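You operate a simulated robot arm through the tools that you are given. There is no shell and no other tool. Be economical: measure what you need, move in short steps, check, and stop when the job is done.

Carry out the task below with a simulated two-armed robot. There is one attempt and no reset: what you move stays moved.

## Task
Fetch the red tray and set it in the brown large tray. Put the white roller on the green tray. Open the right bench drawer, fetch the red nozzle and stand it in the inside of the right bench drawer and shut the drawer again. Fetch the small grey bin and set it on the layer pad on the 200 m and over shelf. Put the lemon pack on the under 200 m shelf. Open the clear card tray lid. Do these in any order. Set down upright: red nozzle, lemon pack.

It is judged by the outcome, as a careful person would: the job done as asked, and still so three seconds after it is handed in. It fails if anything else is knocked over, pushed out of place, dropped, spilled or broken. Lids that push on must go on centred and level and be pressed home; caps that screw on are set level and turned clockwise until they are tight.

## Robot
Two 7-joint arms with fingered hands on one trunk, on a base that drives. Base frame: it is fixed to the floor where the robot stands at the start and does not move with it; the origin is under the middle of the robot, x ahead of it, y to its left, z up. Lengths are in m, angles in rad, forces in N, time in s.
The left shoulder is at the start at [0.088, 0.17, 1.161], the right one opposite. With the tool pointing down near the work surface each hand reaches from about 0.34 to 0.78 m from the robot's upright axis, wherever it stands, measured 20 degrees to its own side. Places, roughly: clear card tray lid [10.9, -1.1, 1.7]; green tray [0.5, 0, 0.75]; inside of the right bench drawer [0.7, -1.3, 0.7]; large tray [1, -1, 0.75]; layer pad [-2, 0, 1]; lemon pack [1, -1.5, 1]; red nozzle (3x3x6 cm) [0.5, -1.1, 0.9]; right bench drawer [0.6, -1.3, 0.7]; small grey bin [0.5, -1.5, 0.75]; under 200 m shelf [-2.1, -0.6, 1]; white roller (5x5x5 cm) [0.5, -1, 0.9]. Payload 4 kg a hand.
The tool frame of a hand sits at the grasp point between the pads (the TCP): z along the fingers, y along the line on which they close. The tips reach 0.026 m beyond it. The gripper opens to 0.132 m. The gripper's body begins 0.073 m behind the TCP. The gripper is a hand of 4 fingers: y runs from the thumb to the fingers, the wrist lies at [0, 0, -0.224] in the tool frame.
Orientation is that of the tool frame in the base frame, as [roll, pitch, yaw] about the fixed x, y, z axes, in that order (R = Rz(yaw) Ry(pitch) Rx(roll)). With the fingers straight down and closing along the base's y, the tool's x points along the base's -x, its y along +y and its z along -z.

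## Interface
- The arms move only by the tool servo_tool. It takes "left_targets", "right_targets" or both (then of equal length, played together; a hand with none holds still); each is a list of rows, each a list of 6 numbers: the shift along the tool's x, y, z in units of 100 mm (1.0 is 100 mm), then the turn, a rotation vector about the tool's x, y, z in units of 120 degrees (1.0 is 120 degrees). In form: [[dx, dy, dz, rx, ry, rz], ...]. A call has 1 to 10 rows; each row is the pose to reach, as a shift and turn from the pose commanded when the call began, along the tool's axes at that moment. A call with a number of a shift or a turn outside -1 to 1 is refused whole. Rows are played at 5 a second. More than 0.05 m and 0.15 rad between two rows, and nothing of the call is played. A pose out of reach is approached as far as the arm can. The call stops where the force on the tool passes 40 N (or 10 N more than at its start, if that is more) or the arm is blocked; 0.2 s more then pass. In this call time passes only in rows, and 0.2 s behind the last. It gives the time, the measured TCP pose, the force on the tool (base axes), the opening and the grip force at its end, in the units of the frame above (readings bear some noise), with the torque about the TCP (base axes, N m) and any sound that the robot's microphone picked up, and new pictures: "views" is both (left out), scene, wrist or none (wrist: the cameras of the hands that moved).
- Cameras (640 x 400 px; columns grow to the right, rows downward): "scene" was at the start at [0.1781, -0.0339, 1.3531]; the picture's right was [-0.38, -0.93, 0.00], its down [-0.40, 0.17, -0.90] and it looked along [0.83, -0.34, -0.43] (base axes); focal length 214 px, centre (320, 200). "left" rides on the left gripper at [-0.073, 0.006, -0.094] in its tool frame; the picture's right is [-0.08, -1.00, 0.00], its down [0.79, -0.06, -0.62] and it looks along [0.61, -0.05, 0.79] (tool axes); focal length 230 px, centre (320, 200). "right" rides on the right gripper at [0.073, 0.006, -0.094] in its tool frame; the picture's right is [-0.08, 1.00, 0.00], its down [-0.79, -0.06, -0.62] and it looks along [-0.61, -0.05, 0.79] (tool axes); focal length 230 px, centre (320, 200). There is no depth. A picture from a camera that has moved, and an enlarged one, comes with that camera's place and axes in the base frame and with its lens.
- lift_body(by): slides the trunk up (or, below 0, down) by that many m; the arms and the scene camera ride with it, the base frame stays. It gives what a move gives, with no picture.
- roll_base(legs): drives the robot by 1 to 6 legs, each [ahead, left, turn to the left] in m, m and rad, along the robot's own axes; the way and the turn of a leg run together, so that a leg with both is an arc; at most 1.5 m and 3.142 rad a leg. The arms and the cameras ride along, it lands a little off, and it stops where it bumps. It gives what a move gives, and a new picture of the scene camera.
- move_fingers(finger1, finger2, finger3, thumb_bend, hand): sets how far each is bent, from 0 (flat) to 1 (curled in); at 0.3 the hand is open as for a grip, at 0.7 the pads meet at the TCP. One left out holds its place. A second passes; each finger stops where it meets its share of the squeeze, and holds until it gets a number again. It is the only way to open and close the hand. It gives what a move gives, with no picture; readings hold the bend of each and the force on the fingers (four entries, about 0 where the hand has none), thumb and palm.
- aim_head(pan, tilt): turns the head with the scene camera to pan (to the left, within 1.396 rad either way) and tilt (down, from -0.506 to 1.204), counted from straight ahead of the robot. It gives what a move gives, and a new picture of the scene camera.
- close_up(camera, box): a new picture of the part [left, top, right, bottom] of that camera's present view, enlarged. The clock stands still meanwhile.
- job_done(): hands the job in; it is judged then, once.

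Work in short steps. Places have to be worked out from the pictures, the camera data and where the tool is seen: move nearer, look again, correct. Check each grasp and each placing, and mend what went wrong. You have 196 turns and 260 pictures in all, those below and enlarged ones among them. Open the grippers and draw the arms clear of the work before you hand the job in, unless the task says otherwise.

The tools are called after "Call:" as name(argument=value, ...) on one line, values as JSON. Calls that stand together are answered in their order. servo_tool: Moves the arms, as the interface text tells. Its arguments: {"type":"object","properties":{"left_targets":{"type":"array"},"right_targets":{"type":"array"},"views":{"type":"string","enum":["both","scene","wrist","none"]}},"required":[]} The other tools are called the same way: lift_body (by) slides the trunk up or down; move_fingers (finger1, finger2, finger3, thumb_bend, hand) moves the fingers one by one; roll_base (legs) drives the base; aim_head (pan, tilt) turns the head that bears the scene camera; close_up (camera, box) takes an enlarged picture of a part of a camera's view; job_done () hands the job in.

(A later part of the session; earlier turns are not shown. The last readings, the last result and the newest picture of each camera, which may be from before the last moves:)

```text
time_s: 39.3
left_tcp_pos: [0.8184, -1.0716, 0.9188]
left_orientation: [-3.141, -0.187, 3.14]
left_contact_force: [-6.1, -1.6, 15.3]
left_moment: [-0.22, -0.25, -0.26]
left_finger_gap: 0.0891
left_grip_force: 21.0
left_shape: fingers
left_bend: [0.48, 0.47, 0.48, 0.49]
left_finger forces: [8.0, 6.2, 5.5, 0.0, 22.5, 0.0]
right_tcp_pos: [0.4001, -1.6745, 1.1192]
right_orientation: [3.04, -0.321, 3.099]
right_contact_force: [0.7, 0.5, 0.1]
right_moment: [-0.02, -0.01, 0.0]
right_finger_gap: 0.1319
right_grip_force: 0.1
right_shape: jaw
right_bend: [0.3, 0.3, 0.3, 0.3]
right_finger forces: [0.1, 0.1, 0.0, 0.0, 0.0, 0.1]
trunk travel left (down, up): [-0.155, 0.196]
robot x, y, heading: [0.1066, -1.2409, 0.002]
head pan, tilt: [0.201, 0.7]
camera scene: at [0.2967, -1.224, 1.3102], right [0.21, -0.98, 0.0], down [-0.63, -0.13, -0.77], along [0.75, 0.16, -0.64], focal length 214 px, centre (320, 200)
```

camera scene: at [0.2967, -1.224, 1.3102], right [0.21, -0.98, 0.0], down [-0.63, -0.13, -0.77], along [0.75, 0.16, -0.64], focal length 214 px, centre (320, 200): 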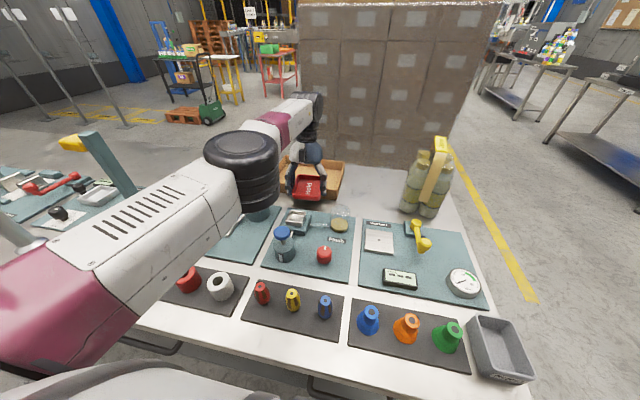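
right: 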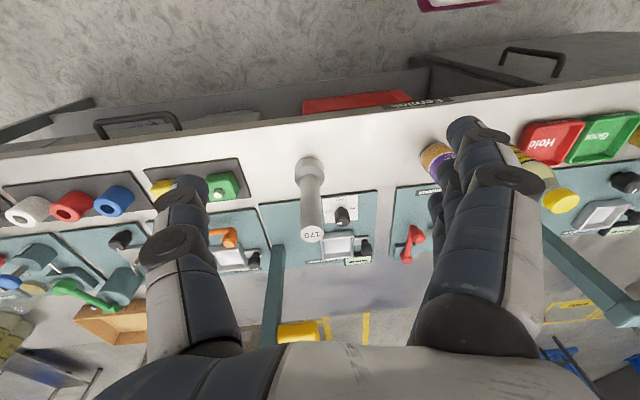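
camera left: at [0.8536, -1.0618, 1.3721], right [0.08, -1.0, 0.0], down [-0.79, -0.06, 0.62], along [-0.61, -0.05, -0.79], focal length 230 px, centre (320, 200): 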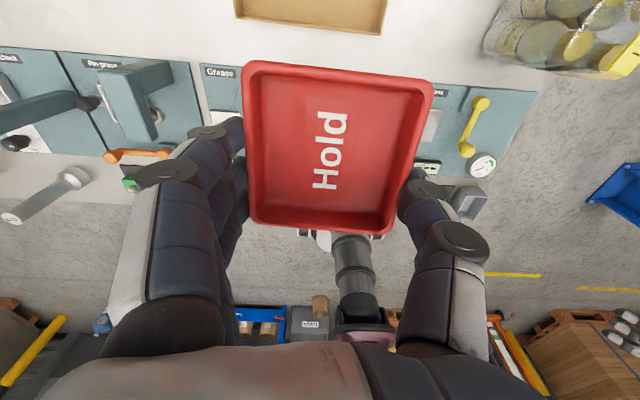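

The lean brought the hand down further and the tray touches the brown tray's rim. I'll back the trunk up a little at once and look.

Call:
lift_body(by=0.06)

Call:
close_up(camera="scene", box=[200, 80, 480, 280])

Call:
close_up(camera="left", box=[0, 0, 640, 400])

```text
time_s: 40.3
left_tcp_pos: [0.8125, -1.0703, 1.0453]
left_orientation: [-3.141, -0.08, 3.14]
left_contact_force: [0.4, 0.1, -2.9]
left_moment: [0.03, 0.07, -0.02]
left_finger_gap: 0.0889
left_grip_force: 18.4
left_shape: fingers
left_bend: [0.47, 0.47, 0.48, 0.49]
left_finger forces: [6.5, 6.2, 6.0, 0.0, 18.8, 0.0]
right_tcp_pos: [0.4035, -1.6762, 1.1812]
right_orientation: [3.041, -0.313, 3.1]
right_contact_force: [0.0, 0.5, 0.5]
right_moment: [0.02, 0.03, -0.02]
right_finger_gap: 0.1321
right_grip_force: 0.1
right_shape: jaw
right_bend: [0.3, 0.3, 0.3, 0.3]
right_finger forces: [0.0, 0.0, 0.0, 0.0, 0.0, 0.0]
trunk travel left (down, up): [-0.215, 0.136]
robot x, y, heading: [0.1049, -1.2395, 0.009]
head pan, tilt: [0.201, 0.7]
```

```text
2.00 times, centred on (340, 180) of scene
camera zoom: at [0.256, -1.2239, 1.3717], right [0.21, -0.98, 0.0], down [-0.63, -0.13, -0.76], along [0.75, 0.16, -0.64], focal length 429 px, centre (280, 240)
```

zoom: 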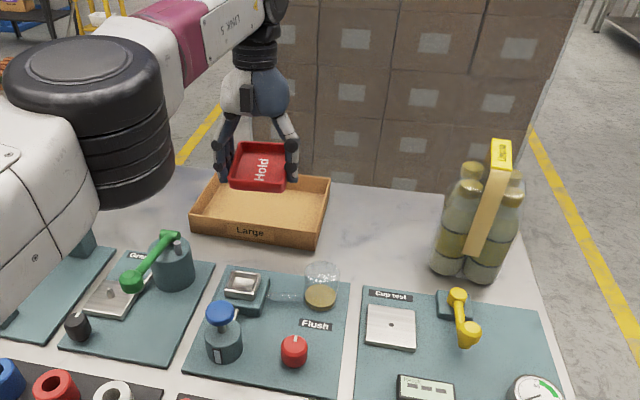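

```text
1.00 times, centred on (320, 200) of left (not enlarged: the box is as wide or as high as the picture)
camera zoom: at [0.8918, -1.0659, 1.1331], right [0.08, -1.0, -0.01], down [-0.73, -0.06, 0.68], along [-0.68, -0.05, -0.74], focal length 230 px, centre (320, 200)
```

zoom: 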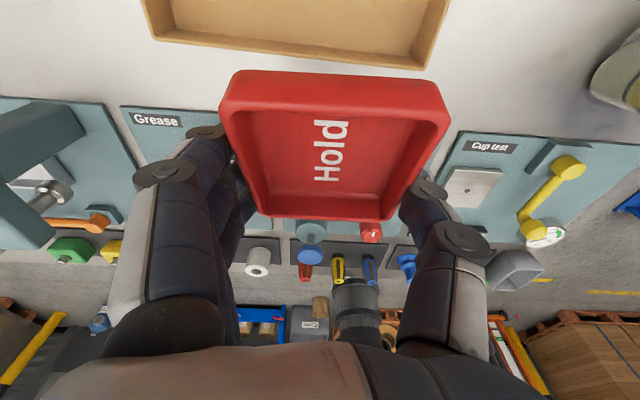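

All is still in place. I'll bring the left hand back and up so its commanded pose is reachable again, then lower the trunk with the lean, then extend.

Call:
servo_tool(left_targets=[[0.4, 0, -0.2, 0, 0, 0], [0.8, 0, -0.4, 0, 0, 0], [1.0, 0, -0.6, 0, 0, 0]], views="none")

```text
time_s: 41.1
left_tcp_pos: [0.7136, -1.0713, 1.1162]
left_orientation: [-3.141, -0.078, -3.14]
left_contact_force: [-0.3, 0.3, -3.0]
left_moment: [0.01, 0.04, -0.01]
left_finger_gap: 0.0889
left_grip_force: 17.9
left_shape: fingers
left_bend: [0.47, 0.47, 0.48, 0.49]
left_finger forces: [6.3, 6.0, 5.9, 0.0, 18.3, 0.1]
right_tcp_pos: [0.4016, -1.6773, 1.1807]
right_orientation: [3.046, -0.319, 3.094]
right_contact_force: [0.7, 0.1, 0.7]
right_moment: [-0.02, 0.0, 0.03]
right_finger_gap: 0.132
right_grip_force: 0.0
right_shape: jaw
right_bend: [0.3, 0.3, 0.3, 0.3]
right_finger forces: [0.1, 0.0, 0.0, 0.0, 0.1, 0.0]
trunk travel left (down, up): [-0.215, 0.136]
robot x, y, heading: [0.108, -1.2395, 0.01]
head pan, tilt: [0.201, 0.7]
```

Call:
servo_tool(left_targets=[[0, 0, -0.4, 0, 0.0, 0], [0, 0, -0.8, 0, -0.02, 0]], views="none")

Call:
lift_body(by=-0.1)

Call:
close_up(camera="scene", box=[0, 0, 640, 400])

```text
time_s: 41.7
left_tcp_pos: [0.722, -1.0719, 1.1969]
left_orientation: [-3.14, -0.037, 3.142]
left_contact_force: [0.9, 0.2, -3.0]
left_moment: [0.02, 0.03, 0.02]
left_finger_gap: 0.0891
left_grip_force: 17.5
left_shape: fingers
left_bend: [0.47, 0.47, 0.48, 0.49]
left_finger forces: [6.2, 6.1, 5.9, 0.0, 18.4, 0.0]
right_tcp_pos: [0.4004, -1.6771, 1.1801]
right_orientation: [3.047, -0.323, 3.093]
right_contact_force: [0.1, -0.9, -0.1]
right_moment: [0.04, 0.0, 0.0]
right_finger_gap: 0.1321
right_grip_force: 0.0
right_shape: jaw
right_bend: [0.3, 0.3, 0.3, 0.3]
right_finger forces: [0.1, 0.0, 0.0, 0.0, 0.1, 0.0]
trunk travel left (down, up): [-0.215, 0.136]
robot x, y, heading: [0.1055, -1.246, 0.006]
head pan, tilt: [0.201, 0.7]
```

```text
time_s: 43.0
left_tcp_pos: [0.7212, -1.0719, 1.0961]
left_orientation: [-3.14, -0.033, 3.14]
left_contact_force: [-0.1, -0.1, -3.1]
left_moment: [0.05, -0.03, -0.02]
left_finger_gap: 0.0889
left_grip_force: 17.8
left_shape: fingers
left_bend: [0.47, 0.47, 0.48, 0.49]
left_finger forces: [6.1, 5.9, 5.7, 0.1, 18.2, 0.0]
right_tcp_pos: [0.4006, -1.6747, 1.0782]
right_orientation: [3.04, -0.329, 3.099]
right_contact_force: [-0.3, -1.0, 1.3]
right_moment: [0.05, -0.05, -0.02]
right_finger_gap: 0.1321
right_grip_force: 0.1
right_shape: jaw
right_bend: [0.3, 0.3, 0.3, 0.3]
right_finger forces: [0.0, 0.0, 0.0, 0.0, 0.0, 0.0]
trunk travel left (down, up): [-0.115, 0.236]
robot x, y, heading: [0.1099, -1.2429, 0.008]
head pan, tilt: [0.201, 0.7]
```

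```text
1.00 times, centred on (320, 200) of scene (not enlarged: the box is as wide or as high as the picture)
camera zoom: at [0.3377, -1.2231, 1.2663], right [0.21, -0.98, 0.0], down [-0.63, -0.13, -0.77], along [0.75, 0.16, -0.64], focal length 214 px, centre (320, 200)
```

zoom: 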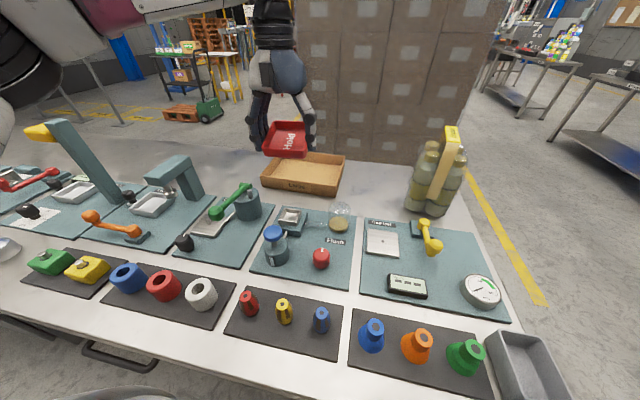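

Lean gives reach now. Extending forward toward the brown tray's centre at z≈1.09.

Call:
servo_tool(left_targets=[[-0.4, 0.1, 0, 0, -0.008, 0], [-0.8, 0.2, 0, 0, -0.016, 0], [-1.0, 0.3, 0, 0, -0.016, 0]], views="none")

Call:
servo_tool(left_targets=[[-0.4, 0, 0.2, 0, 0, 0], [-0.8, 0, 0.4, 0, 0, 0], [-1.0, 0, 0.6, 0, 0, 0]], views="both")

```text
time_s: 43.8
left_tcp_pos: [0.8224, -1.0417, 1.0909]
left_orientation: [3.141, -0.003, 3.141]
left_contact_force: [-0.4, 0.0, -3.1]
left_moment: [0.03, 0.03, 0.0]
left_finger_gap: 0.0888
left_grip_force: 18.1
left_shape: fingers
left_bend: [0.47, 0.47, 0.48, 0.49]
left_finger forces: [6.1, 5.9, 5.8, 0.1, 17.9, 0.0]
right_tcp_pos: [0.4029, -1.6737, 1.0776]
right_orientation: [3.036, -0.327, 3.102]
right_contact_force: [0.2, 0.6, 0.4]
right_moment: [-0.02, 0.0, -0.02]
right_finger_gap: 0.1318
right_grip_force: 0.0
right_shape: jaw
right_bend: [0.3, 0.3, 0.3, 0.3]
right_finger forces: [0.0, 0.0, 0.1, 0.0, 0.1, 0.0]
trunk travel left (down, up): [-0.115, 0.236]
robot x, y, heading: [0.1076, -1.2393, 0.01]
head pan, tilt: [0.201, 0.7]
```

```text
time_s: 44.6
left_tcp_pos: [0.8729, -1.0519, 1.0336]
left_orientation: [3.141, -0.004, 3.139]
left_contact_force: [-0.3, -0.3, -3.4]
left_moment: [0.04, 0.05, 0.0]
left_finger_gap: 0.0889
left_grip_force: 19.0
left_shape: fingers
left_bend: [0.47, 0.47, 0.48, 0.49]
left_finger forces: [6.5, 6.2, 5.7, 0.0, 18.8, 0.1]
left hand out of reach, approached as far as the arm can: row 2, 3
right_tcp_pos: [0.4024, -1.6745, 1.0778]
right_orientation: [3.036, -0.324, 3.105]
right_contact_force: [0.3, 0.2, -0.9]
right_moment: [0.03, 0.01, -0.01]
right_finger_gap: 0.1321
right_grip_force: 0.0
right_shape: jaw
right_bend: [0.3, 0.3, 0.3, 0.3]
right_finger forces: [0.1, 0.0, 0.0, 0.0, 0.0, 0.0]
trunk travel left (down, up): [-0.115, 0.236]
robot x, y, heading: [0.102, -1.243, 0.002]
head pan, tilt: [0.201, 0.7]
camera scene: at [0.3402, -1.224, 1.2654], right [0.21, -0.98, 0.0], down [-0.63, -0.13, -0.76], along [0.75, 0.16, -0.64], focal length 214 px, centre (320, 200)
camera left: at [0.9464, -1.0466, 1.1277], right [0.07, -1.0, 0.0], down [-0.78, -0.06, 0.62], along [-0.62, -0.05, -0.79], focal length 230 px, centre (320, 200)
```

scene: 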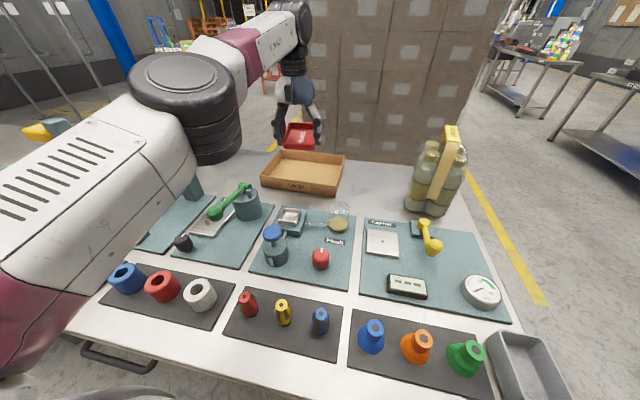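
left: 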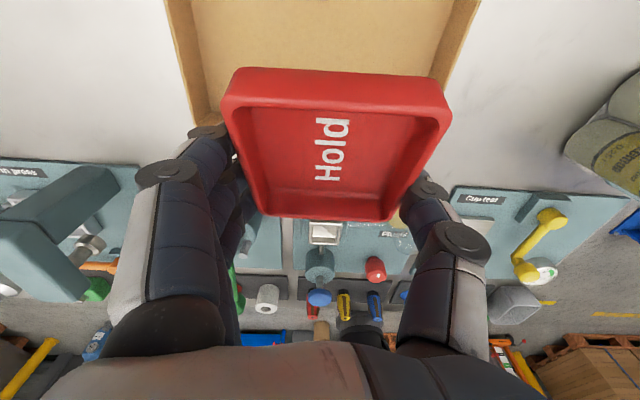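

5 cm short. I'll drive the base ahead 5 cm, keeping the hand height.

Call:
roll_base(legs=[[0.06, 0.0, 0]])

Call:
servo_tool(left_targets=[[0, 0.05, 0.25, 0, 0, 0], [0, 0.1, 0.5, 0, 0, 0]], views="both")

```text
time_s: 45.7
left_tcp_pos: [0.9237, -1.0538, 1.033]
left_orientation: [-3.14, -0.004, 3.134]
left_contact_force: [-1.2, 0.4, -2.7]
left_moment: [0.02, 0.08, 0.01]
left_finger_gap: 0.0886
left_grip_force: 18.8
left_shape: fingers
left_bend: [0.47, 0.47, 0.48, 0.49]
left_finger forces: [6.4, 6.3, 5.8, 0.0, 18.7, 0.1]
right_tcp_pos: [0.4463, -1.6742, 1.0758]
right_orientation: [3.029, -0.323, 3.096]
right_contact_force: [0.2, -0.1, -0.2]
right_moment: [0.0, 0.03, 0.0]
right_finger_gap: 0.1317
right_grip_force: 0.1
right_shape: jaw
right_bend: [0.3, 0.3, 0.3, 0.3]
right_finger forces: [0.0, 0.1, 0.0, 0.1, 0.0, 0.1]
trunk travel left (down, up): [-0.115, 0.236]
robot x, y, heading: [0.1534, -1.2411, 0.002]
head pan, tilt: [0.201, 0.7]
stopped in leg 1: the robot was blocked; the commanded pose is now the measured one
camera scene: at [0.3889, -1.2226, 1.2655], right [0.2, -0.98, 0.0], down [-0.63, -0.13, -0.76], along [0.75, 0.15, -0.64], focal length 214 px, centre (320, 200)
```

scene: 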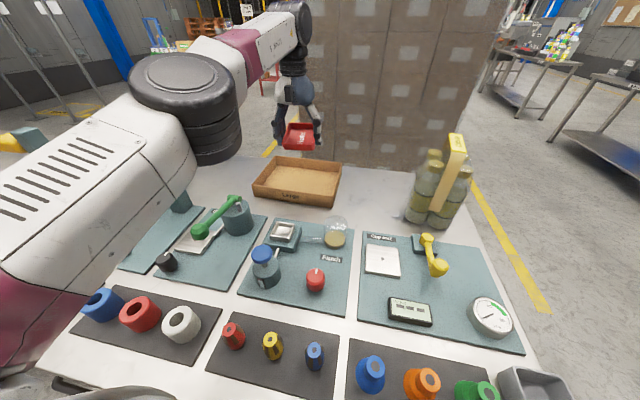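

```text
time_s: 46.3
left_tcp_pos: [0.9241, -1.0441, 0.9841]
left_orientation: [-3.141, -0.002, 3.133]
left_contact_force: [0.6, -0.7, -3.2]
left_moment: [0.01, 0.06, -0.02]
left_finger_gap: 0.0886
left_grip_force: 18.7
left_shape: fingers
left_bend: [0.47, 0.47, 0.48, 0.49]
left_finger forces: [6.4, 6.4, 5.9, 0.0, 18.6, 0.0]
right_tcp_pos: [0.4486, -1.6754, 1.0764]
right_orientation: [3.029, -0.324, 3.098]
right_contact_force: [0.4, 0.9, -0.6]
right_moment: [-0.02, 0.02, 0.01]
right_finger_gap: 0.132
right_grip_force: 0.0
right_shape: jaw
right_bend: [0.3, 0.3, 0.3, 0.3]
right_finger forces: [0.1, 0.0, 0.1, 0.0, 0.0, 0.1]
trunk travel left (down, up): [-0.115, 0.236]
robot x, y, heading: [0.1554, -1.2418, 0.002]
head pan, tilt: [0.201, 0.7]
camera scene: at [0.3891, -1.2221, 1.2656], right [0.2, -0.98, 0.0], down [-0.63, -0.13, -0.76], along [0.75, 0.15, -0.64], focal length 214 px, centre (320, 200)
camera left: at [0.9961, -1.0384, 1.0768], right [0.07, -1.0, 0.0], down [-0.78, -0.05, 0.62], along [-0.62, -0.04, -0.79], focal length 230 px, centre (320, 200)
```

scene: 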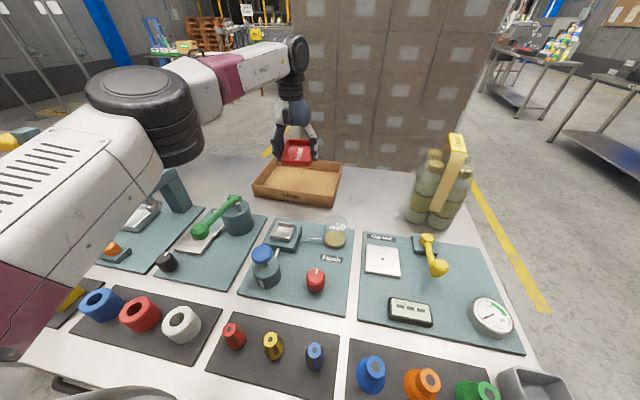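
left: 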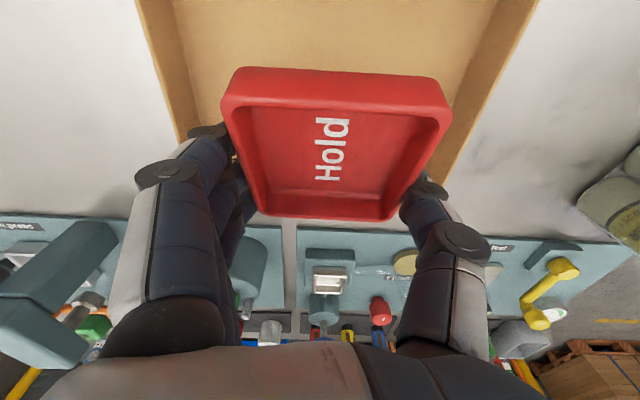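

Blocked by the bench at robot x≈0.155, fine. Tray is over the brown tray's interior; lowering.

Call:
servo_tool(left_targets=[[0.05, 0, 0.3, 0, 0, 0], [0.05, 0, 0.5, 0, 0, 0], [0.05, 0, 0.65, 0, 0, 0], [0.05, 0, 0.72, 0, 0, 0], [0.05, 0, 0.78, 0, 0, 0]], views="both")

```text
time_s: 47.5
left_tcp_pos: [0.9173, -1.0435, 0.9049]
left_orientation: [-3.14, -0.004, 3.133]
left_contact_force: [0.7, 0.4, -3.6]
left_moment: [0.04, 0.05, 0.0]
left_finger_gap: 0.0889
left_grip_force: 18.5
left_shape: fingers
left_bend: [0.47, 0.47, 0.48, 0.49]
left_finger forces: [6.5, 6.3, 6.0, 0.0, 18.6, 0.0]
right_tcp_pos: [0.4489, -1.6742, 1.0768]
right_orientation: [3.032, -0.322, 3.096]
right_contact_force: [0.8, 0.2, -1.0]
right_moment: [-0.03, -0.01, 0.01]
right_finger_gap: 0.1317
right_grip_force: 0.0
right_shape: jaw
right_bend: [0.3, 0.3, 0.3, 0.3]
right_finger forces: [0.0, 0.0, 0.1, 0.0, 0.1, 0.1]
trunk travel left (down, up): [-0.115, 0.236]
robot x, y, heading: [0.1507, -1.2403, 0.001]
head pan, tilt: [0.201, 0.7]
camera scene: at [0.3891, -1.2223, 1.2656], right [0.2, -0.98, 0.0], down [-0.63, -0.13, -0.76], along [0.75, 0.15, -0.64], focal length 214 px, centre (320, 200)
camera left: at [0.991, -1.0379, 0.9989], right [0.07, -1.0, 0.0], down [-0.78, -0.05, 0.62], along [-0.62, -0.04, -0.79], focal length 230 px, centre (320, 200)
```

scene: 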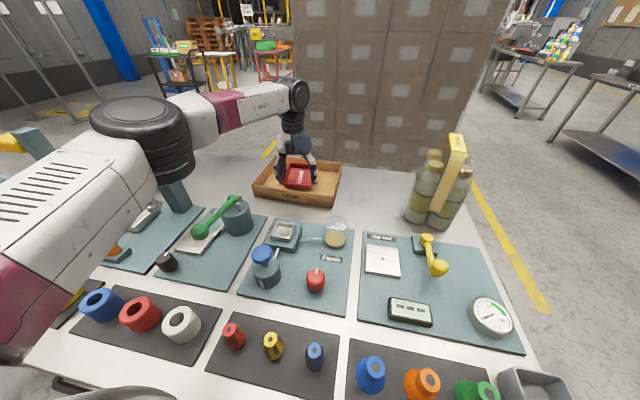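
left: 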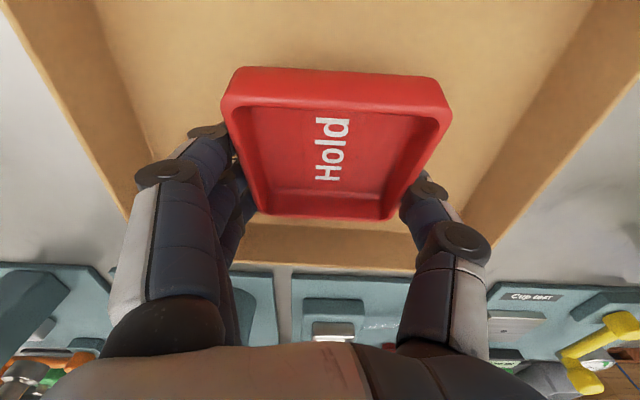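

It is inside the brown tray. Lowering slowly until it lands.

Call:
servo_tool(left_targets=[[0, 0, 0.05, 0, 0, 0], [0, 0, 0.09, 0, 0, 0], [0, 0, 0.13, 0, 0, 0]], views="wrist")

```text
time_s: 48.3
left_tcp_pos: [0.9182, -1.0449, 0.8953]
left_orientation: [-3.141, 0.0, 3.133]
left_contact_force: [2.9, -1.2, 6.2]
left_moment: [0.33, 0.2, -0.08]
left_finger_gap: 0.0887
left_grip_force: 18.6
left_shape: fingers
left_bend: [0.47, 0.47, 0.48, 0.49]
left_finger forces: [5.6, 6.3, 6.1, 0.0, 19.0, 0.0]
right_tcp_pos: [0.4483, -1.6746, 1.0772]
right_orientation: [3.029, -0.321, 3.098]
right_contact_force: [-0.2, -0.2, 0.1]
right_moment: [-0.01, -0.01, 0.0]
right_finger_gap: 0.132
right_grip_force: 0.0
right_shape: jaw
right_bend: [0.3, 0.3, 0.3, 0.3]
right_finger forces: [0.1, 0.1, 0.0, 0.1, 0.1, 0.0]
trunk travel left (down, up): [-0.115, 0.236]
robot x, y, heading: [0.1542, -1.242, -0.0]
head pan, tilt: [0.201, 0.7]
camera left: at [0.9907, -1.0389, 0.9889], right [0.07, -1.0, 0.0], down [-0.79, -0.05, 0.62], along [-0.61, -0.04, -0.79], focal length 230 px, centre (320, 200)
```

left: 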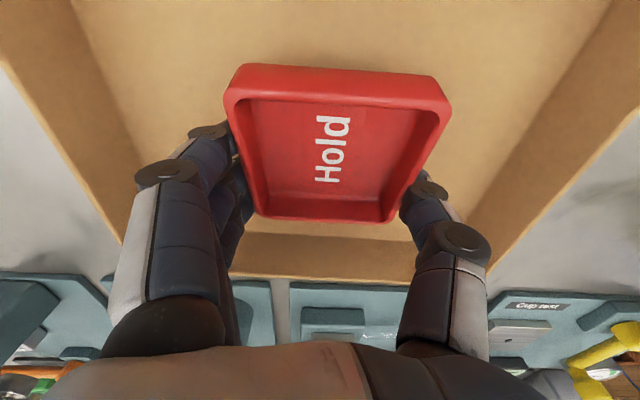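

Landed (upward force). Opening the fingers partly.

Call:
move_fingers(hand="left", finger1=0.37, finger2=0.37, finger3=0.37, thumb_bend=0.37)

Call:
servo_tool(left_targets=[[0, 0, -0.4, 0, 0, 0], [0, 0, -0.8, 0, 0, 0], [0, 0, -1.0, 0, 0, 0]], views="both")

```text
time_s: 49.3
left_tcp_pos: [0.9182, -1.0428, 0.892]
left_orientation: [3.141, -0.003, 3.133]
left_contact_force: [0.2, -0.5, -0.1]
left_moment: [0.0, -0.01, -0.01]
left_finger_gap: 0.113
left_grip_force: 0.0
left_shape: fingers
left_bend: [0.37, 0.37, 0.37, 0.37]
left_finger forces: [0.0, 0.1, 0.1, 0.0, 0.1, 0.0]
right_tcp_pos: [0.4488, -1.6729, 1.0766]
right_orientation: [3.028, -0.321, 3.097]
right_contact_force: [0.2, -0.3, 0.6]
right_moment: [0.03, 0.01, 0.04]
right_finger_gap: 0.1317
right_grip_force: 0.1
right_shape: jaw
right_bend: [0.3, 0.3, 0.3, 0.3]
right_finger forces: [0.0, 0.0, 0.1, 0.0, 0.0, 0.1]
trunk travel left (down, up): [-0.115, 0.236]
robot x, y, heading: [0.1536, -1.241, 0.004]
head pan, tilt: [0.201, 0.7]
```

```text
time_s: 50.1
left_tcp_pos: [0.9175, -1.0424, 0.9932]
left_orientation: [-3.14, -0.001, 3.132]
left_contact_force: [-1.1, 0.4, -0.2]
left_moment: [0.01, 0.0, 0.01]
left_finger_gap: 0.1131
left_grip_force: 0.0
left_shape: fingers
left_bend: [0.37, 0.37, 0.37, 0.37]
left_finger forces: [0.1, 0.0, 0.1, 0.0, 0.0, 0.1]
right_tcp_pos: [0.4489, -1.6744, 1.0764]
right_orientation: [3.029, -0.321, 3.096]
right_contact_force: [-0.6, 0.8, -0.2]
right_moment: [0.0, 0.0, -0.03]
right_finger_gap: 0.1319
right_grip_force: 0.1
right_shape: jaw
right_bend: [0.3, 0.3, 0.3, 0.3]
right_finger forces: [0.0, 0.0, 0.0, 0.0, 0.0, 0.0]
trunk travel left (down, up): [-0.115, 0.236]
robot x, y, heading: [0.1559, -1.2448, -0.004]
head pan, tilt: [0.201, 0.7]
camera scene: at [0.3883, -1.2226, 1.2658], right [0.2, -0.98, 0.0], down [-0.63, -0.13, -0.77], along [0.75, 0.15, -0.64], focal length 214 px, centre (320, 200)
camera left: at [0.9907, -1.0379, 1.087], right [0.07, -1.0, 0.0], down [-0.78, -0.05, 0.62], along [-0.62, -0.04, -0.79], focal length 230 px, centre (320, 200)
```

scene: 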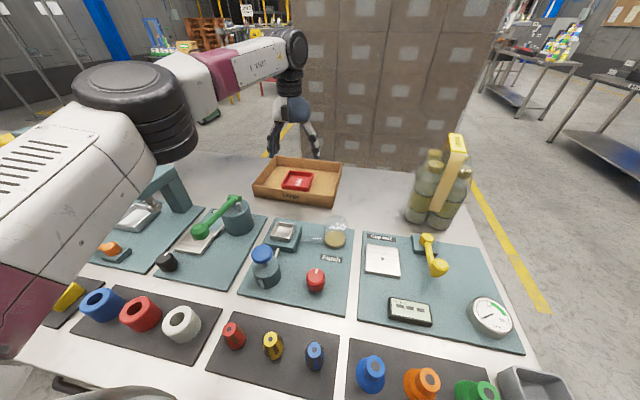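
left: 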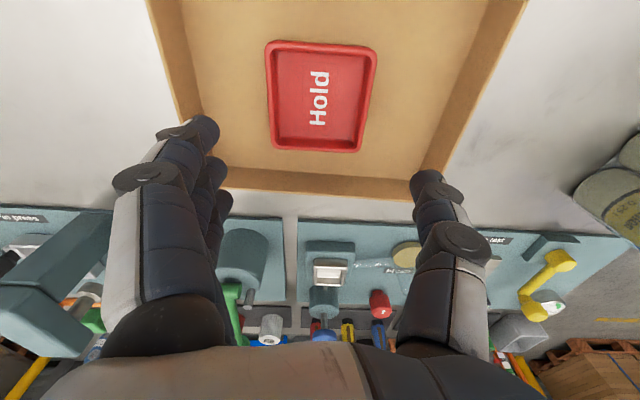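

Red tray is sitting flat in the brown tray. Next: raise the trunk to clear the fixtures, back off and shift left so the right hand can fetch the red nozzle.

Call:
lift_body(by=0.23)

Call:
roll_base(legs=[[-0.17, 0, 0], [0, 0.4, 0]])

```text
time_s: 52.5
left_tcp_pos: [0.8617, -1.0427, 1.3866]
left_orientation: [3.14, 0.241, 3.133]
left_contact_force: [-0.7, -0.8, -0.6]
left_moment: [0.01, 0.01, -0.02]
left_finger_gap: 0.1131
left_grip_force: 0.1
left_shape: fingers
left_bend: [0.37, 0.37, 0.37, 0.37]
left_finger forces: [0.0, 0.1, 0.1, 0.0, 0.0, 0.0]
right_tcp_pos: [0.4489, -1.6744, 1.3069]
right_orientation: [3.03, -0.322, 3.096]
right_contact_force: [0.0, 0.8, 0.0]
right_moment: [0.0, 0.04, 0.02]
right_finger_gap: 0.1317
right_grip_force: 0.1
right_shape: jaw
right_bend: [0.3, 0.3, 0.3, 0.3]
right_finger forces: [0.0, 0.1, 0.0, 0.0, 0.1, 0.0]
trunk travel left (down, up): [-0.345, 0.006]
robot x, y, heading: [0.1577, -1.2421, 0.002]
head pan, tilt: [0.201, 0.7]
```

```text
time_s: 57.6
left_tcp_pos: [0.6888, -0.6432, 1.3865]
left_orientation: [-3.141, 0.242, 3.134]
left_contact_force: [-0.2, -0.2, -0.4]
left_moment: [0.02, -0.02, 0.01]
left_finger_gap: 0.1131
left_grip_force: 0.0
left_shape: fingers
left_bend: [0.37, 0.37, 0.37, 0.37]
left_finger forces: [0.0, 0.0, 0.0, 0.0, 0.0, 0.0]
right_tcp_pos: [0.2763, -1.273, 1.3069]
right_orientation: [3.03, -0.321, 3.097]
right_contact_force: [-0.7, 0.3, -0.2]
right_moment: [-0.02, -0.03, 0.0]
right_finger_gap: 0.1315
right_grip_force: 0.1
right_shape: jaw
right_bend: [0.3, 0.3, 0.3, 0.3]
right_finger forces: [0.0, 0.0, 0.1, 0.1, 0.0, 0.1]
trunk travel left (down, up): [-0.345, 0.006]
robot x, y, heading: [-0.0154, -0.8399, 0.0]
head pan, tilt: [0.201, 0.7]
camera scene: at [0.1055, -0.8223, 1.5033], right [0.2, -0.98, 0.0], down [-0.63, -0.13, -0.76], along [0.75, 0.15, -0.64], focal length 214 px, centre (320, 200)
```

scene: 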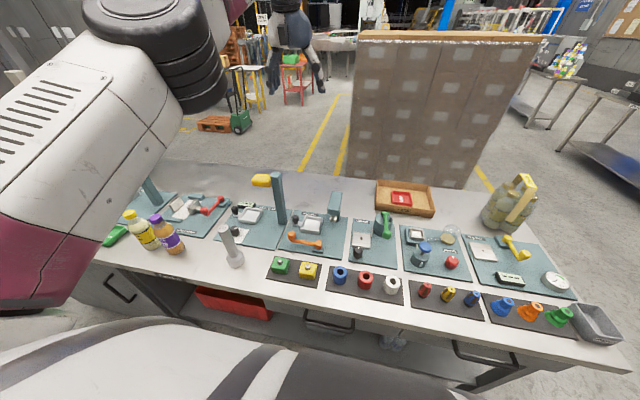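

I'll level the right hand (its pitch is −0.32) while moving it forward/left over the nozzle, and pull the left hand back and level it.

Call:
servo_tool(right_targets=[[-0.3, 0.3, -0.1, 0.015, -0.05, 0], [-0.6, 0.6, -0.2, 0.03, -0.1, 0], [-0.95, 0.9, -0.3, 0.045, -0.15, 0], [-0.95, 0.95, -0.3, 0.045, -0.15, 0]], left_targets=[[0.3, 0.2, 0, 0, 0.04, 0], [0.6, 0.4, 0, 0, 0.08, 0], [0.9, 0.6, 0, 0, 0.115, 0], [0.95, 0.8, 0, 0, 0.115, 0]], views="none")

Call:
servo_tool(right_targets=[[-0.3, 0.3, 0.3, 0, 0, 0], [-0.6, 0.6, 0.6, 0, 0, 0], [-0.95, 0.9, 0.8, 0, 0, 0], [-0.95, 0.95, 1.0, 0, 0, 0]], left_targets=[[0.4, 0.2, 0, 0, 0, 0], [0.8, 0.4, 0, 0, 0, 0], [0.95, 0.6, 0, 0, 0, 0], [0.95, 0.8, 0, 0, 0, 0]], views="both")

```text
time_s: 58.6
left_tcp_pos: [0.5979, -0.5635, 1.3641]
left_orientation: [3.14, 0.001, 3.132]
left_contact_force: [-0.5, 1.2, -0.4]
left_moment: [-0.06, -0.04, 0.0]
left_finger_gap: 0.1132
left_grip_force: 0.1
left_shape: fingers
left_bend: [0.37, 0.37, 0.37, 0.37]
left_finger forces: [0.1, 0.0, 0.0, 0.0, 0.0, 0.0]
right_tcp_pos: [0.3803, -1.1974, 1.305]
right_orientation: [3.072, -0.024, 3.044]
right_contact_force: [-0.6, 1.2, -0.1]
right_moment: [0.0, -0.02, 0.0]
right_finger_gap: 0.1319
right_grip_force: 0.1
right_shape: jaw
right_bend: [0.3, 0.3, 0.3, 0.3]
right_finger forces: [0.1, 0.0, 0.0, 0.0, 0.0, 0.1]
trunk travel left (down, up): [-0.345, 0.006]
robot x, y, heading: [-0.0154, -0.8388, 0.001]
head pan, tilt: [0.201, 0.7]
```

```text
refused: row 1 steps farther than a row can; nothing moved
```

Call:
servo_tool(right_targets=[[-0.25, 0.25, 0.25, 0, 0, 0], [-0.5, 0.5, 0.5, 0, 0, 0], [-0.75, 0.75, 0.75, 0.02, 0, 0], [-0.95, 1.0, 1.0, 0.033, -0.01, -0.03]], left_targets=[[0.4, 0.2, 0, 0, 0, 0], [0.8, 0.4, 0, 0, 0, 0], [0.95, 0.6, 0, 0, 0, 0], [0.95, 0.8, 0, 0, 0, 0]], views="both")

```text
time_s: 59.6
left_tcp_pos: [0.5045, -0.4814, 1.3644]
left_orientation: [-3.141, 0.001, 3.133]
left_contact_force: [0.0, 0.3, 0.2]
left_moment: [-0.02, -0.02, 0.02]
left_finger_gap: 0.1128
left_grip_force: 0.0
left_shape: fingers
left_bend: [0.37, 0.37, 0.37, 0.37]
left_finger forces: [0.0, 0.0, 0.1, 0.0, 0.0, 0.1]
right_tcp_pos: [0.4852, -1.1025, 1.2186]
right_orientation: [3.135, 0.02, 3.101]
right_contact_force: [-0.6, 0.4, 0.8]
right_moment: [0.01, 0.01, 0.01]
right_finger_gap: 0.1321
right_grip_force: 0.0
right_shape: jaw
right_bend: [0.3, 0.3, 0.3, 0.3]
right_finger forces: [0.0, 0.0, 0.0, 0.1, 0.0, 0.0]
trunk travel left (down, up): [-0.345, 0.006]
robot x, y, heading: [-0.0147, -0.8396, 0.002]
head pan, tilt: [0.201, 0.7]
camera scene: at [0.1058, -0.8215, 1.5032], right [0.2, -0.98, 0.0], down [-0.63, -0.13, -0.76], along [0.75, 0.15, -0.64], focal length 214 px, centre (320, 200)
camera right: at [0.4105, -1.0926, 1.3111], right [0.12, 0.99, 0.01], down [0.77, -0.1, 0.63], along [0.63, -0.07, -0.78], focal length 230 px, centre (320, 200)
camera left: at [0.5764, -0.4766, 1.4582], right [0.07, -1.0, 0.0], down [-0.79, -0.05, 0.62], along [-0.62, -0.04, -0.79], focal length 230 px, centre (320, 200)
```

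scene: 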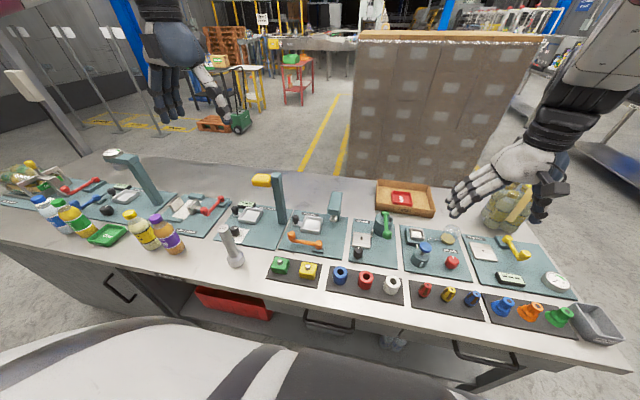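
right: 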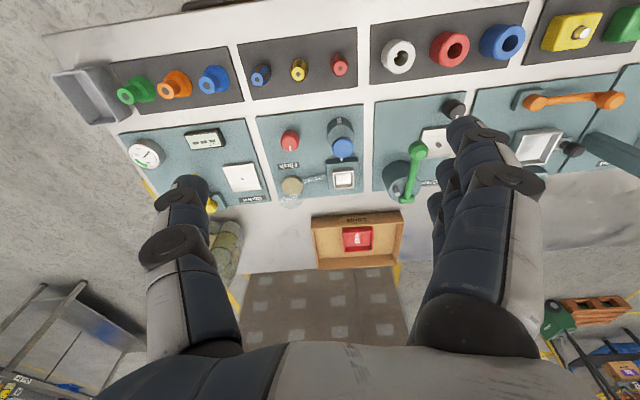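
left: 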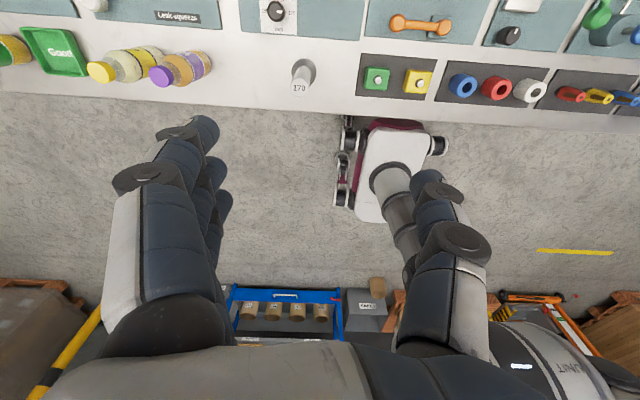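

Red nozzle is at (0.481, −1.065). I'll centre the right hand over it, pre-close the fingers to ~6 cm so they fit beside the yellow one, then lower the trunk.

Call:
servo_tool(right_targets=[[0.03, 0.2, 0.1, 0, 0, 0], [0.05, 0.38, 0.2, 0, 0.01, 0]], left_targets=[[0.4, 0, -0.1, 0, 0, 0], [0.8, 0, -0.2, 0, 0, 0]], views="none")

Call:
move_fingers(hand="right", finger1=0.54, finger2=0.54, finger3=0.54, thumb_bend=0.54)

Call:
lift_body(by=-0.2)

Call:
close_up(camera="right", box=[0, 0, 640, 400])

```text
time_s: 60.2
left_tcp_pos: [0.4223, -0.4817, 1.3859]
left_orientation: [3.14, 0.003, 3.134]
left_contact_force: [-0.4, -1.1, 0.5]
left_moment: [-0.02, -0.02, -0.01]
left_finger_gap: 0.1129
left_grip_force: 0.1
left_shape: fingers
left_bend: [0.37, 0.37, 0.37, 0.37]
left_finger forces: [0.1, 0.0, 0.0, 0.0, 0.0, 0.0]
right_tcp_pos: [0.479, -1.0669, 1.1922]
right_orientation: [3.135, -0.019, 3.092]
right_contact_force: [0.2, -0.2, 0.5]
right_moment: [-0.01, -0.02, 0.02]
right_finger_gap: 0.1319
right_grip_force: 0.1
right_shape: jaw
right_bend: [0.3, 0.3, 0.3, 0.3]
right_finger forces: [0.1, 0.0, 0.0, 0.0, 0.1, 0.1]
trunk travel left (down, up): [-0.345, 0.006]
robot x, y, heading: [-0.0158, -0.8393, 0.0]
head pan, tilt: [0.201, 0.7]
```

```text
time_s: 61.2
left_tcp_pos: [0.4236, -0.4816, 1.386]
left_orientation: [3.141, 0.002, 3.133]
left_contact_force: [0.2, -0.2, 0.2]
left_moment: [-0.02, 0.0, 0.02]
left_finger_gap: 0.1131
left_grip_force: 0.1
left_shape: fingers
left_bend: [0.37, 0.37, 0.37, 0.37]
left_finger forces: [0.0, 0.0, 0.0, 0.0, 0.0, 0.1]
right_tcp_pos: [0.4799, -1.0653, 1.1948]
right_orientation: [3.134, -0.012, 3.097]
right_contact_force: [-1.1, -0.5, -0.4]
right_moment: [0.02, 0.01, -0.01]
right_finger_gap: 0.0585
right_grip_force: 0.0
right_shape: fingers
right_bend: [0.54, 0.54, 0.54, 0.54]
right_finger forces: [0.0, 0.0, 0.1, 0.0, 0.0, 0.0]
trunk travel left (down, up): [-0.345, 0.006]
robot x, y, heading: [-0.0198, -0.8413, 0.001]
head pan, tilt: [0.201, 0.7]
```

```text
time_s: 63.4
left_tcp_pos: [0.4227, -0.4814, 1.1848]
left_orientation: [3.141, 0.001, 3.133]
left_contact_force: [-0.2, -1.1, -0.1]
left_moment: [0.05, -0.03, -0.02]
left_finger_gap: 0.1132
left_grip_force: 0.0
left_shape: fingers
left_bend: [0.37, 0.37, 0.37, 0.37]
left_finger forces: [0.0, 0.0, 0.0, 0.1, 0.0, 0.1]
right_tcp_pos: [0.4792, -1.0603, 0.9927]
right_orientation: [3.128, -0.02, 3.101]
right_contact_force: [-0.1, 0.3, -1.2]
right_moment: [0.01, -0.03, -0.01]
right_finger_gap: 0.0585
right_grip_force: 0.0
right_shape: fingers
right_bend: [0.54, 0.54, 0.54, 0.54]
right_finger forces: [0.1, 0.1, 0.1, 0.0, 0.0, 0.1]
trunk travel left (down, up): [-0.145, 0.206]
robot x, y, heading: [-0.0142, -0.8423, -0.0]
head pan, tilt: [0.201, 0.7]
```

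```text
1.00 times, centred on (320, 200) of right (not enlarged: the box is as wide or as high as the picture)
camera zoom: at [0.4064, -1.0533, 1.0867], right [0.12, 0.99, 0.01], down [0.79, -0.1, 0.6], along [0.6, -0.06, -0.8], focal length 230 px, centre (320, 200)
```

zoom: 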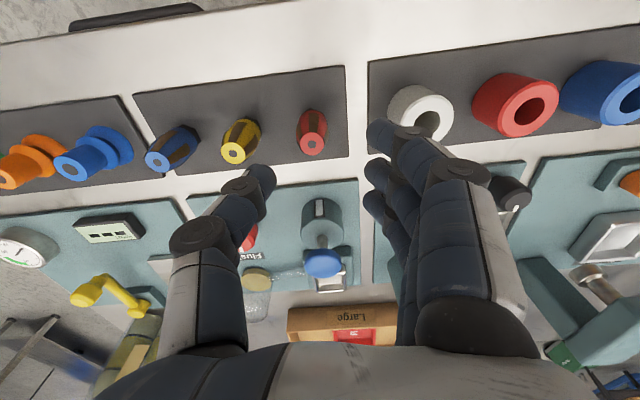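

Nozzle at (0.481,−1.066); TCP is 6 mm off in y. Correct and descend to z≈0.89.

Call:
servo_tool(right_targets=[[-0.02, -0.06, 0.3, 0, 0, 0], [-0.02, -0.06, 0.6, 0, 0, 0], [-0.02, -0.06, 0.85, 0, 0, 0], [-0.02, -0.06, 1.0, 0, 0, 0]], views="wrist")

```text
time_s: 64.4
left_tcp_pos: [0.4249, -0.4802, 1.1827]
left_orientation: [3.141, 0.0, 3.132]
left_contact_force: [-0.6, -0.6, 0.7]
left_moment: [0.02, 0.01, 0.03]
left_finger_gap: 0.1132
left_grip_force: 0.1
left_shape: fingers
left_bend: [0.37, 0.37, 0.37, 0.37]
left_finger forces: [0.0, 0.0, 0.0, 0.1, 0.0, 0.0]
right_tcp_pos: [0.4834, -1.0704, 0.8986]
right_orientation: [3.134, -0.001, 3.093]
right_contact_force: [0.4, 0.5, 0.8]
right_moment: [-0.01, -0.01, 0.05]
right_finger_gap: 0.0582
right_grip_force: 0.1
right_shape: fingers
right_bend: [0.54, 0.54, 0.54, 0.54]
right_finger forces: [0.0, 0.0, 0.1, 0.1, 0.3, 0.0]
trunk travel left (down, up): [-0.145, 0.206]
robot x, y, heading: [-0.0152, -0.8419, 0.003]
head pan, tilt: [0.201, 0.7]
camera right: at [0.4101, -1.0615, 0.9927], right [0.13, 0.99, 0.01], down [0.78, -0.1, 0.62], along [0.61, -0.07, -0.79], focal length 230 px, centre (320, 200)
```

right: 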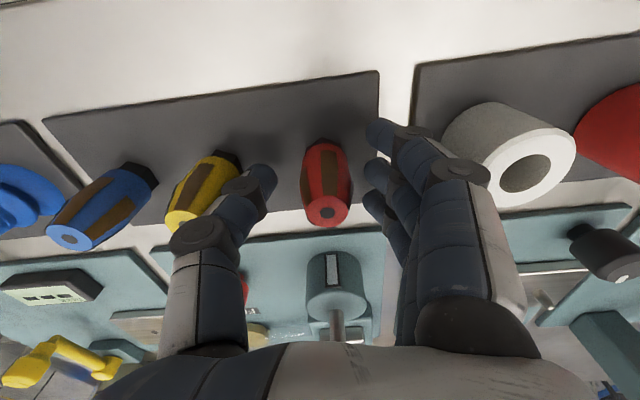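

Nozzle is centred between the fingers. Down another 10 mm, then close.

Call:
servo_tool(right_targets=[[-0.03, 0.02, 0.12, 0, 0, 0]], views="none")

Call:
move_fingers(hand="right", finger1=0.72, finger2=0.72, finger3=0.72, thumb_bend=0.66)

Call:
close_up(camera="right", box=[0, 0, 640, 400])

```text
time_s: 64.8
left_tcp_pos: [0.423, -0.4803, 1.1851]
left_orientation: [3.141, 0.002, 3.132]
left_contact_force: [0.2, -1.2, 0.0]
left_moment: [-0.02, -0.01, 0.0]
left_finger_gap: 0.1131
left_grip_force: 0.0
left_shape: fingers
left_bend: [0.37, 0.37, 0.37, 0.37]
left_finger forces: [0.0, 0.0, 0.0, 0.1, 0.0, 0.1]
right_tcp_pos: [0.4858, -1.0692, 0.8894]
right_orientation: [3.137, 0.003, 3.089]
right_contact_force: [0.7, 0.2, 7.9]
right_moment: [-0.3, 0.0, 0.06]
right_finger_gap: 0.0577
right_grip_force: 4.2
right_shape: fingers
right_bend: [0.54, 0.54, 0.54, 0.54]
right_finger forces: [0.0, 0.0, 0.1, 0.0, 7.9, 0.0]
trunk travel left (down, up): [-0.145, 0.206]
robot x, y, heading: [-0.0182, -0.8395, -0.004]
head pan, tilt: [0.201, 0.7]
```

```text
time_s: 65.8
left_tcp_pos: [0.4217, -0.4808, 1.1849]
left_orientation: [3.14, 0.003, 3.133]
left_contact_force: [0.5, 0.3, -0.1]
left_moment: [0.04, 0.04, 0.03]
left_finger_gap: 0.1129
left_grip_force: 0.1
left_shape: fingers
left_bend: [0.37, 0.37, 0.37, 0.37]
left_finger forces: [0.1, 0.0, 0.0, 0.0, 0.0, 0.0]
right_tcp_pos: [0.484, -1.0728, 0.8863]
right_orientation: [3.141, -0.005, 3.086]
right_contact_force: [5.8, 1.1, 20.0]
right_moment: [-0.38, -0.16, 0.13]
right_finger_gap: 0.023
right_grip_force: 19.5
right_shape: fingers
right_bend: [0.71, 0.68, 0.72, 0.66]
right_finger forces: [3.3, 6.2, 0.0, 0.1, 29.0, 0.0]
trunk travel left (down, up): [-0.145, 0.206]
robot x, y, heading: [-0.0163, -0.8392, 0.003]
head pan, tilt: [0.201, 0.7]
```

```text
1.00 times, centred on (320, 200) of right (not enlarged: the box is as wide or as high as the picture)
camera zoom: at [0.4117, -1.0616, 0.9795], right [0.13, 0.99, 0.0], down [0.78, -0.1, 0.61], along [0.61, -0.08, -0.79], focal length 230 px, centre (320, 200)
```

zoom: 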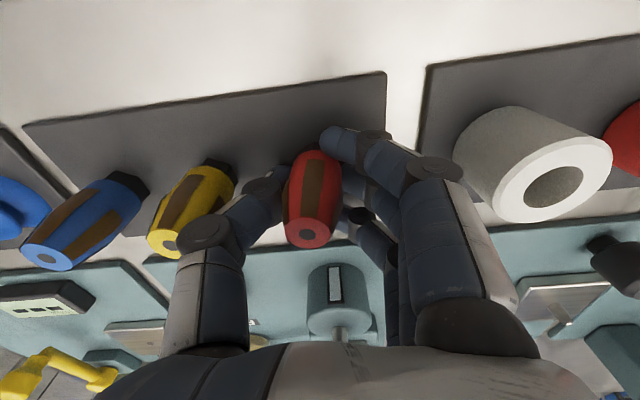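

Gripped with thumb against fingers 1–2, thumb rubbing on the mat. Raise 8 mm, re-close, then lift.

Call:
servo_tool(right_targets=[[0, 0, -0.08, 0, 0, 0]], views="none")

Call:
move_fingers(hand="right", finger1=0.76, finger2=0.76, thumb_bend=0.72)

Call:
servo_tool(right_targets=[[0, 0, -0.4, 0, 0, 0], [0, 0, -0.8, 0, 0, 0], [0, 0, -1.0, 0, 0, 0]], views="wrist")

```text
time_s: 66.2
left_tcp_pos: [0.4226, -0.4816, 1.1843]
left_orientation: [-3.14, 0.001, 3.134]
left_contact_force: [-0.2, -0.2, 0.3]
left_moment: [-0.03, -0.01, 0.02]
left_finger_gap: 0.1131
left_grip_force: 0.0
left_shape: fingers
left_bend: [0.37, 0.37, 0.37, 0.37]
left_finger forces: [0.0, 0.0, 0.1, 0.1, 0.1, 0.1]
right_tcp_pos: [0.4807, -1.0734, 0.8872]
right_orientation: [3.14, -0.021, 3.083]
right_contact_force: [3.3, 2.7, 7.6]
right_moment: [-0.15, -0.13, 0.07]
right_finger_gap: 0.0234
right_grip_force: 12.4
right_shape: fingers
right_bend: [0.71, 0.69, 0.72, 0.65]
right_finger forces: [2.8, 5.6, 0.0, 0.1, 16.4, 0.0]
trunk travel left (down, up): [-0.145, 0.206]
robot x, y, heading: [-0.017, -0.8395, 0.001]
head pan, tilt: [0.201, 0.7]
```

```text
time_s: 67.2
left_tcp_pos: [0.4241, -0.4809, 1.1844]
left_orientation: [3.141, 0.0, 3.134]
left_contact_force: [-1.1, 0.7, -0.3]
left_moment: [0.01, -0.01, 0.03]
left_finger_gap: 0.1131
left_grip_force: 0.2
left_shape: fingers
left_bend: [0.37, 0.37, 0.37, 0.37]
left_finger forces: [0.1, 0.0, 0.1, 0.0, 0.0, 0.0]
right_tcp_pos: [0.4829, -1.0706, 0.891]
right_orientation: [3.137, -0.012, 3.087]
right_contact_force: [-0.1, 0.0, -1.0]
right_moment: [-0.01, -0.02, 0.0]
right_finger_gap: 0.0226
right_grip_force: 15.9
right_shape: fingers
right_bend: [0.73, 0.71, 0.72, 0.66]
right_finger forces: [7.4, 9.0, 0.0, 0.0, 14.9, 0.0]
trunk travel left (down, up): [-0.145, 0.206]
robot x, y, heading: [-0.0186, -0.8422, -0.0]
head pan, tilt: [0.201, 0.7]
```

```text
time_s: 68.0
left_tcp_pos: [0.4233, -0.4808, 1.1844]
left_orientation: [3.14, -0.001, 3.133]
left_contact_force: [-0.9, -0.6, 0.4]
left_moment: [-0.04, -0.03, 0.03]
left_finger_gap: 0.1132
left_grip_force: 0.0
left_shape: fingers
left_bend: [0.37, 0.37, 0.37, 0.37]
left_finger forces: [0.0, 0.0, 0.0, 0.0, 0.0, 0.0]
right_tcp_pos: [0.4821, -1.0649, 0.9869]
right_orientation: [3.129, -0.023, 3.098]
right_contact_force: [-0.5, -0.4, -0.4]
right_moment: [0.0, -0.04, 0.0]
right_finger_gap: 0.0221
right_grip_force: 15.4
right_shape: fingers
right_bend: [0.73, 0.71, 0.72, 0.66]
right_finger forces: [7.6, 9.1, 0.0, 0.0, 14.8, 0.0]
trunk travel left (down, up): [-0.145, 0.206]
robot x, y, heading: [-0.0176, -0.8397, 0.0]
head pan, tilt: [0.201, 0.7]
camera right: at [0.4117, -1.0575, 1.0817], right [0.12, 0.99, 0.01], down [0.8, -0.1, 0.6], along [0.59, -0.06, -0.8], focal length 230 px, centre (320, 200)
```

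right: 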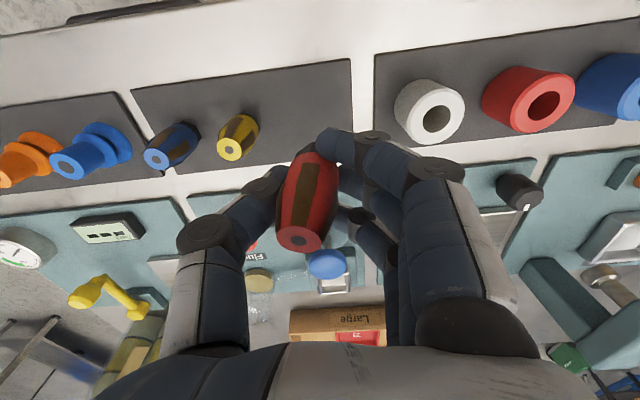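

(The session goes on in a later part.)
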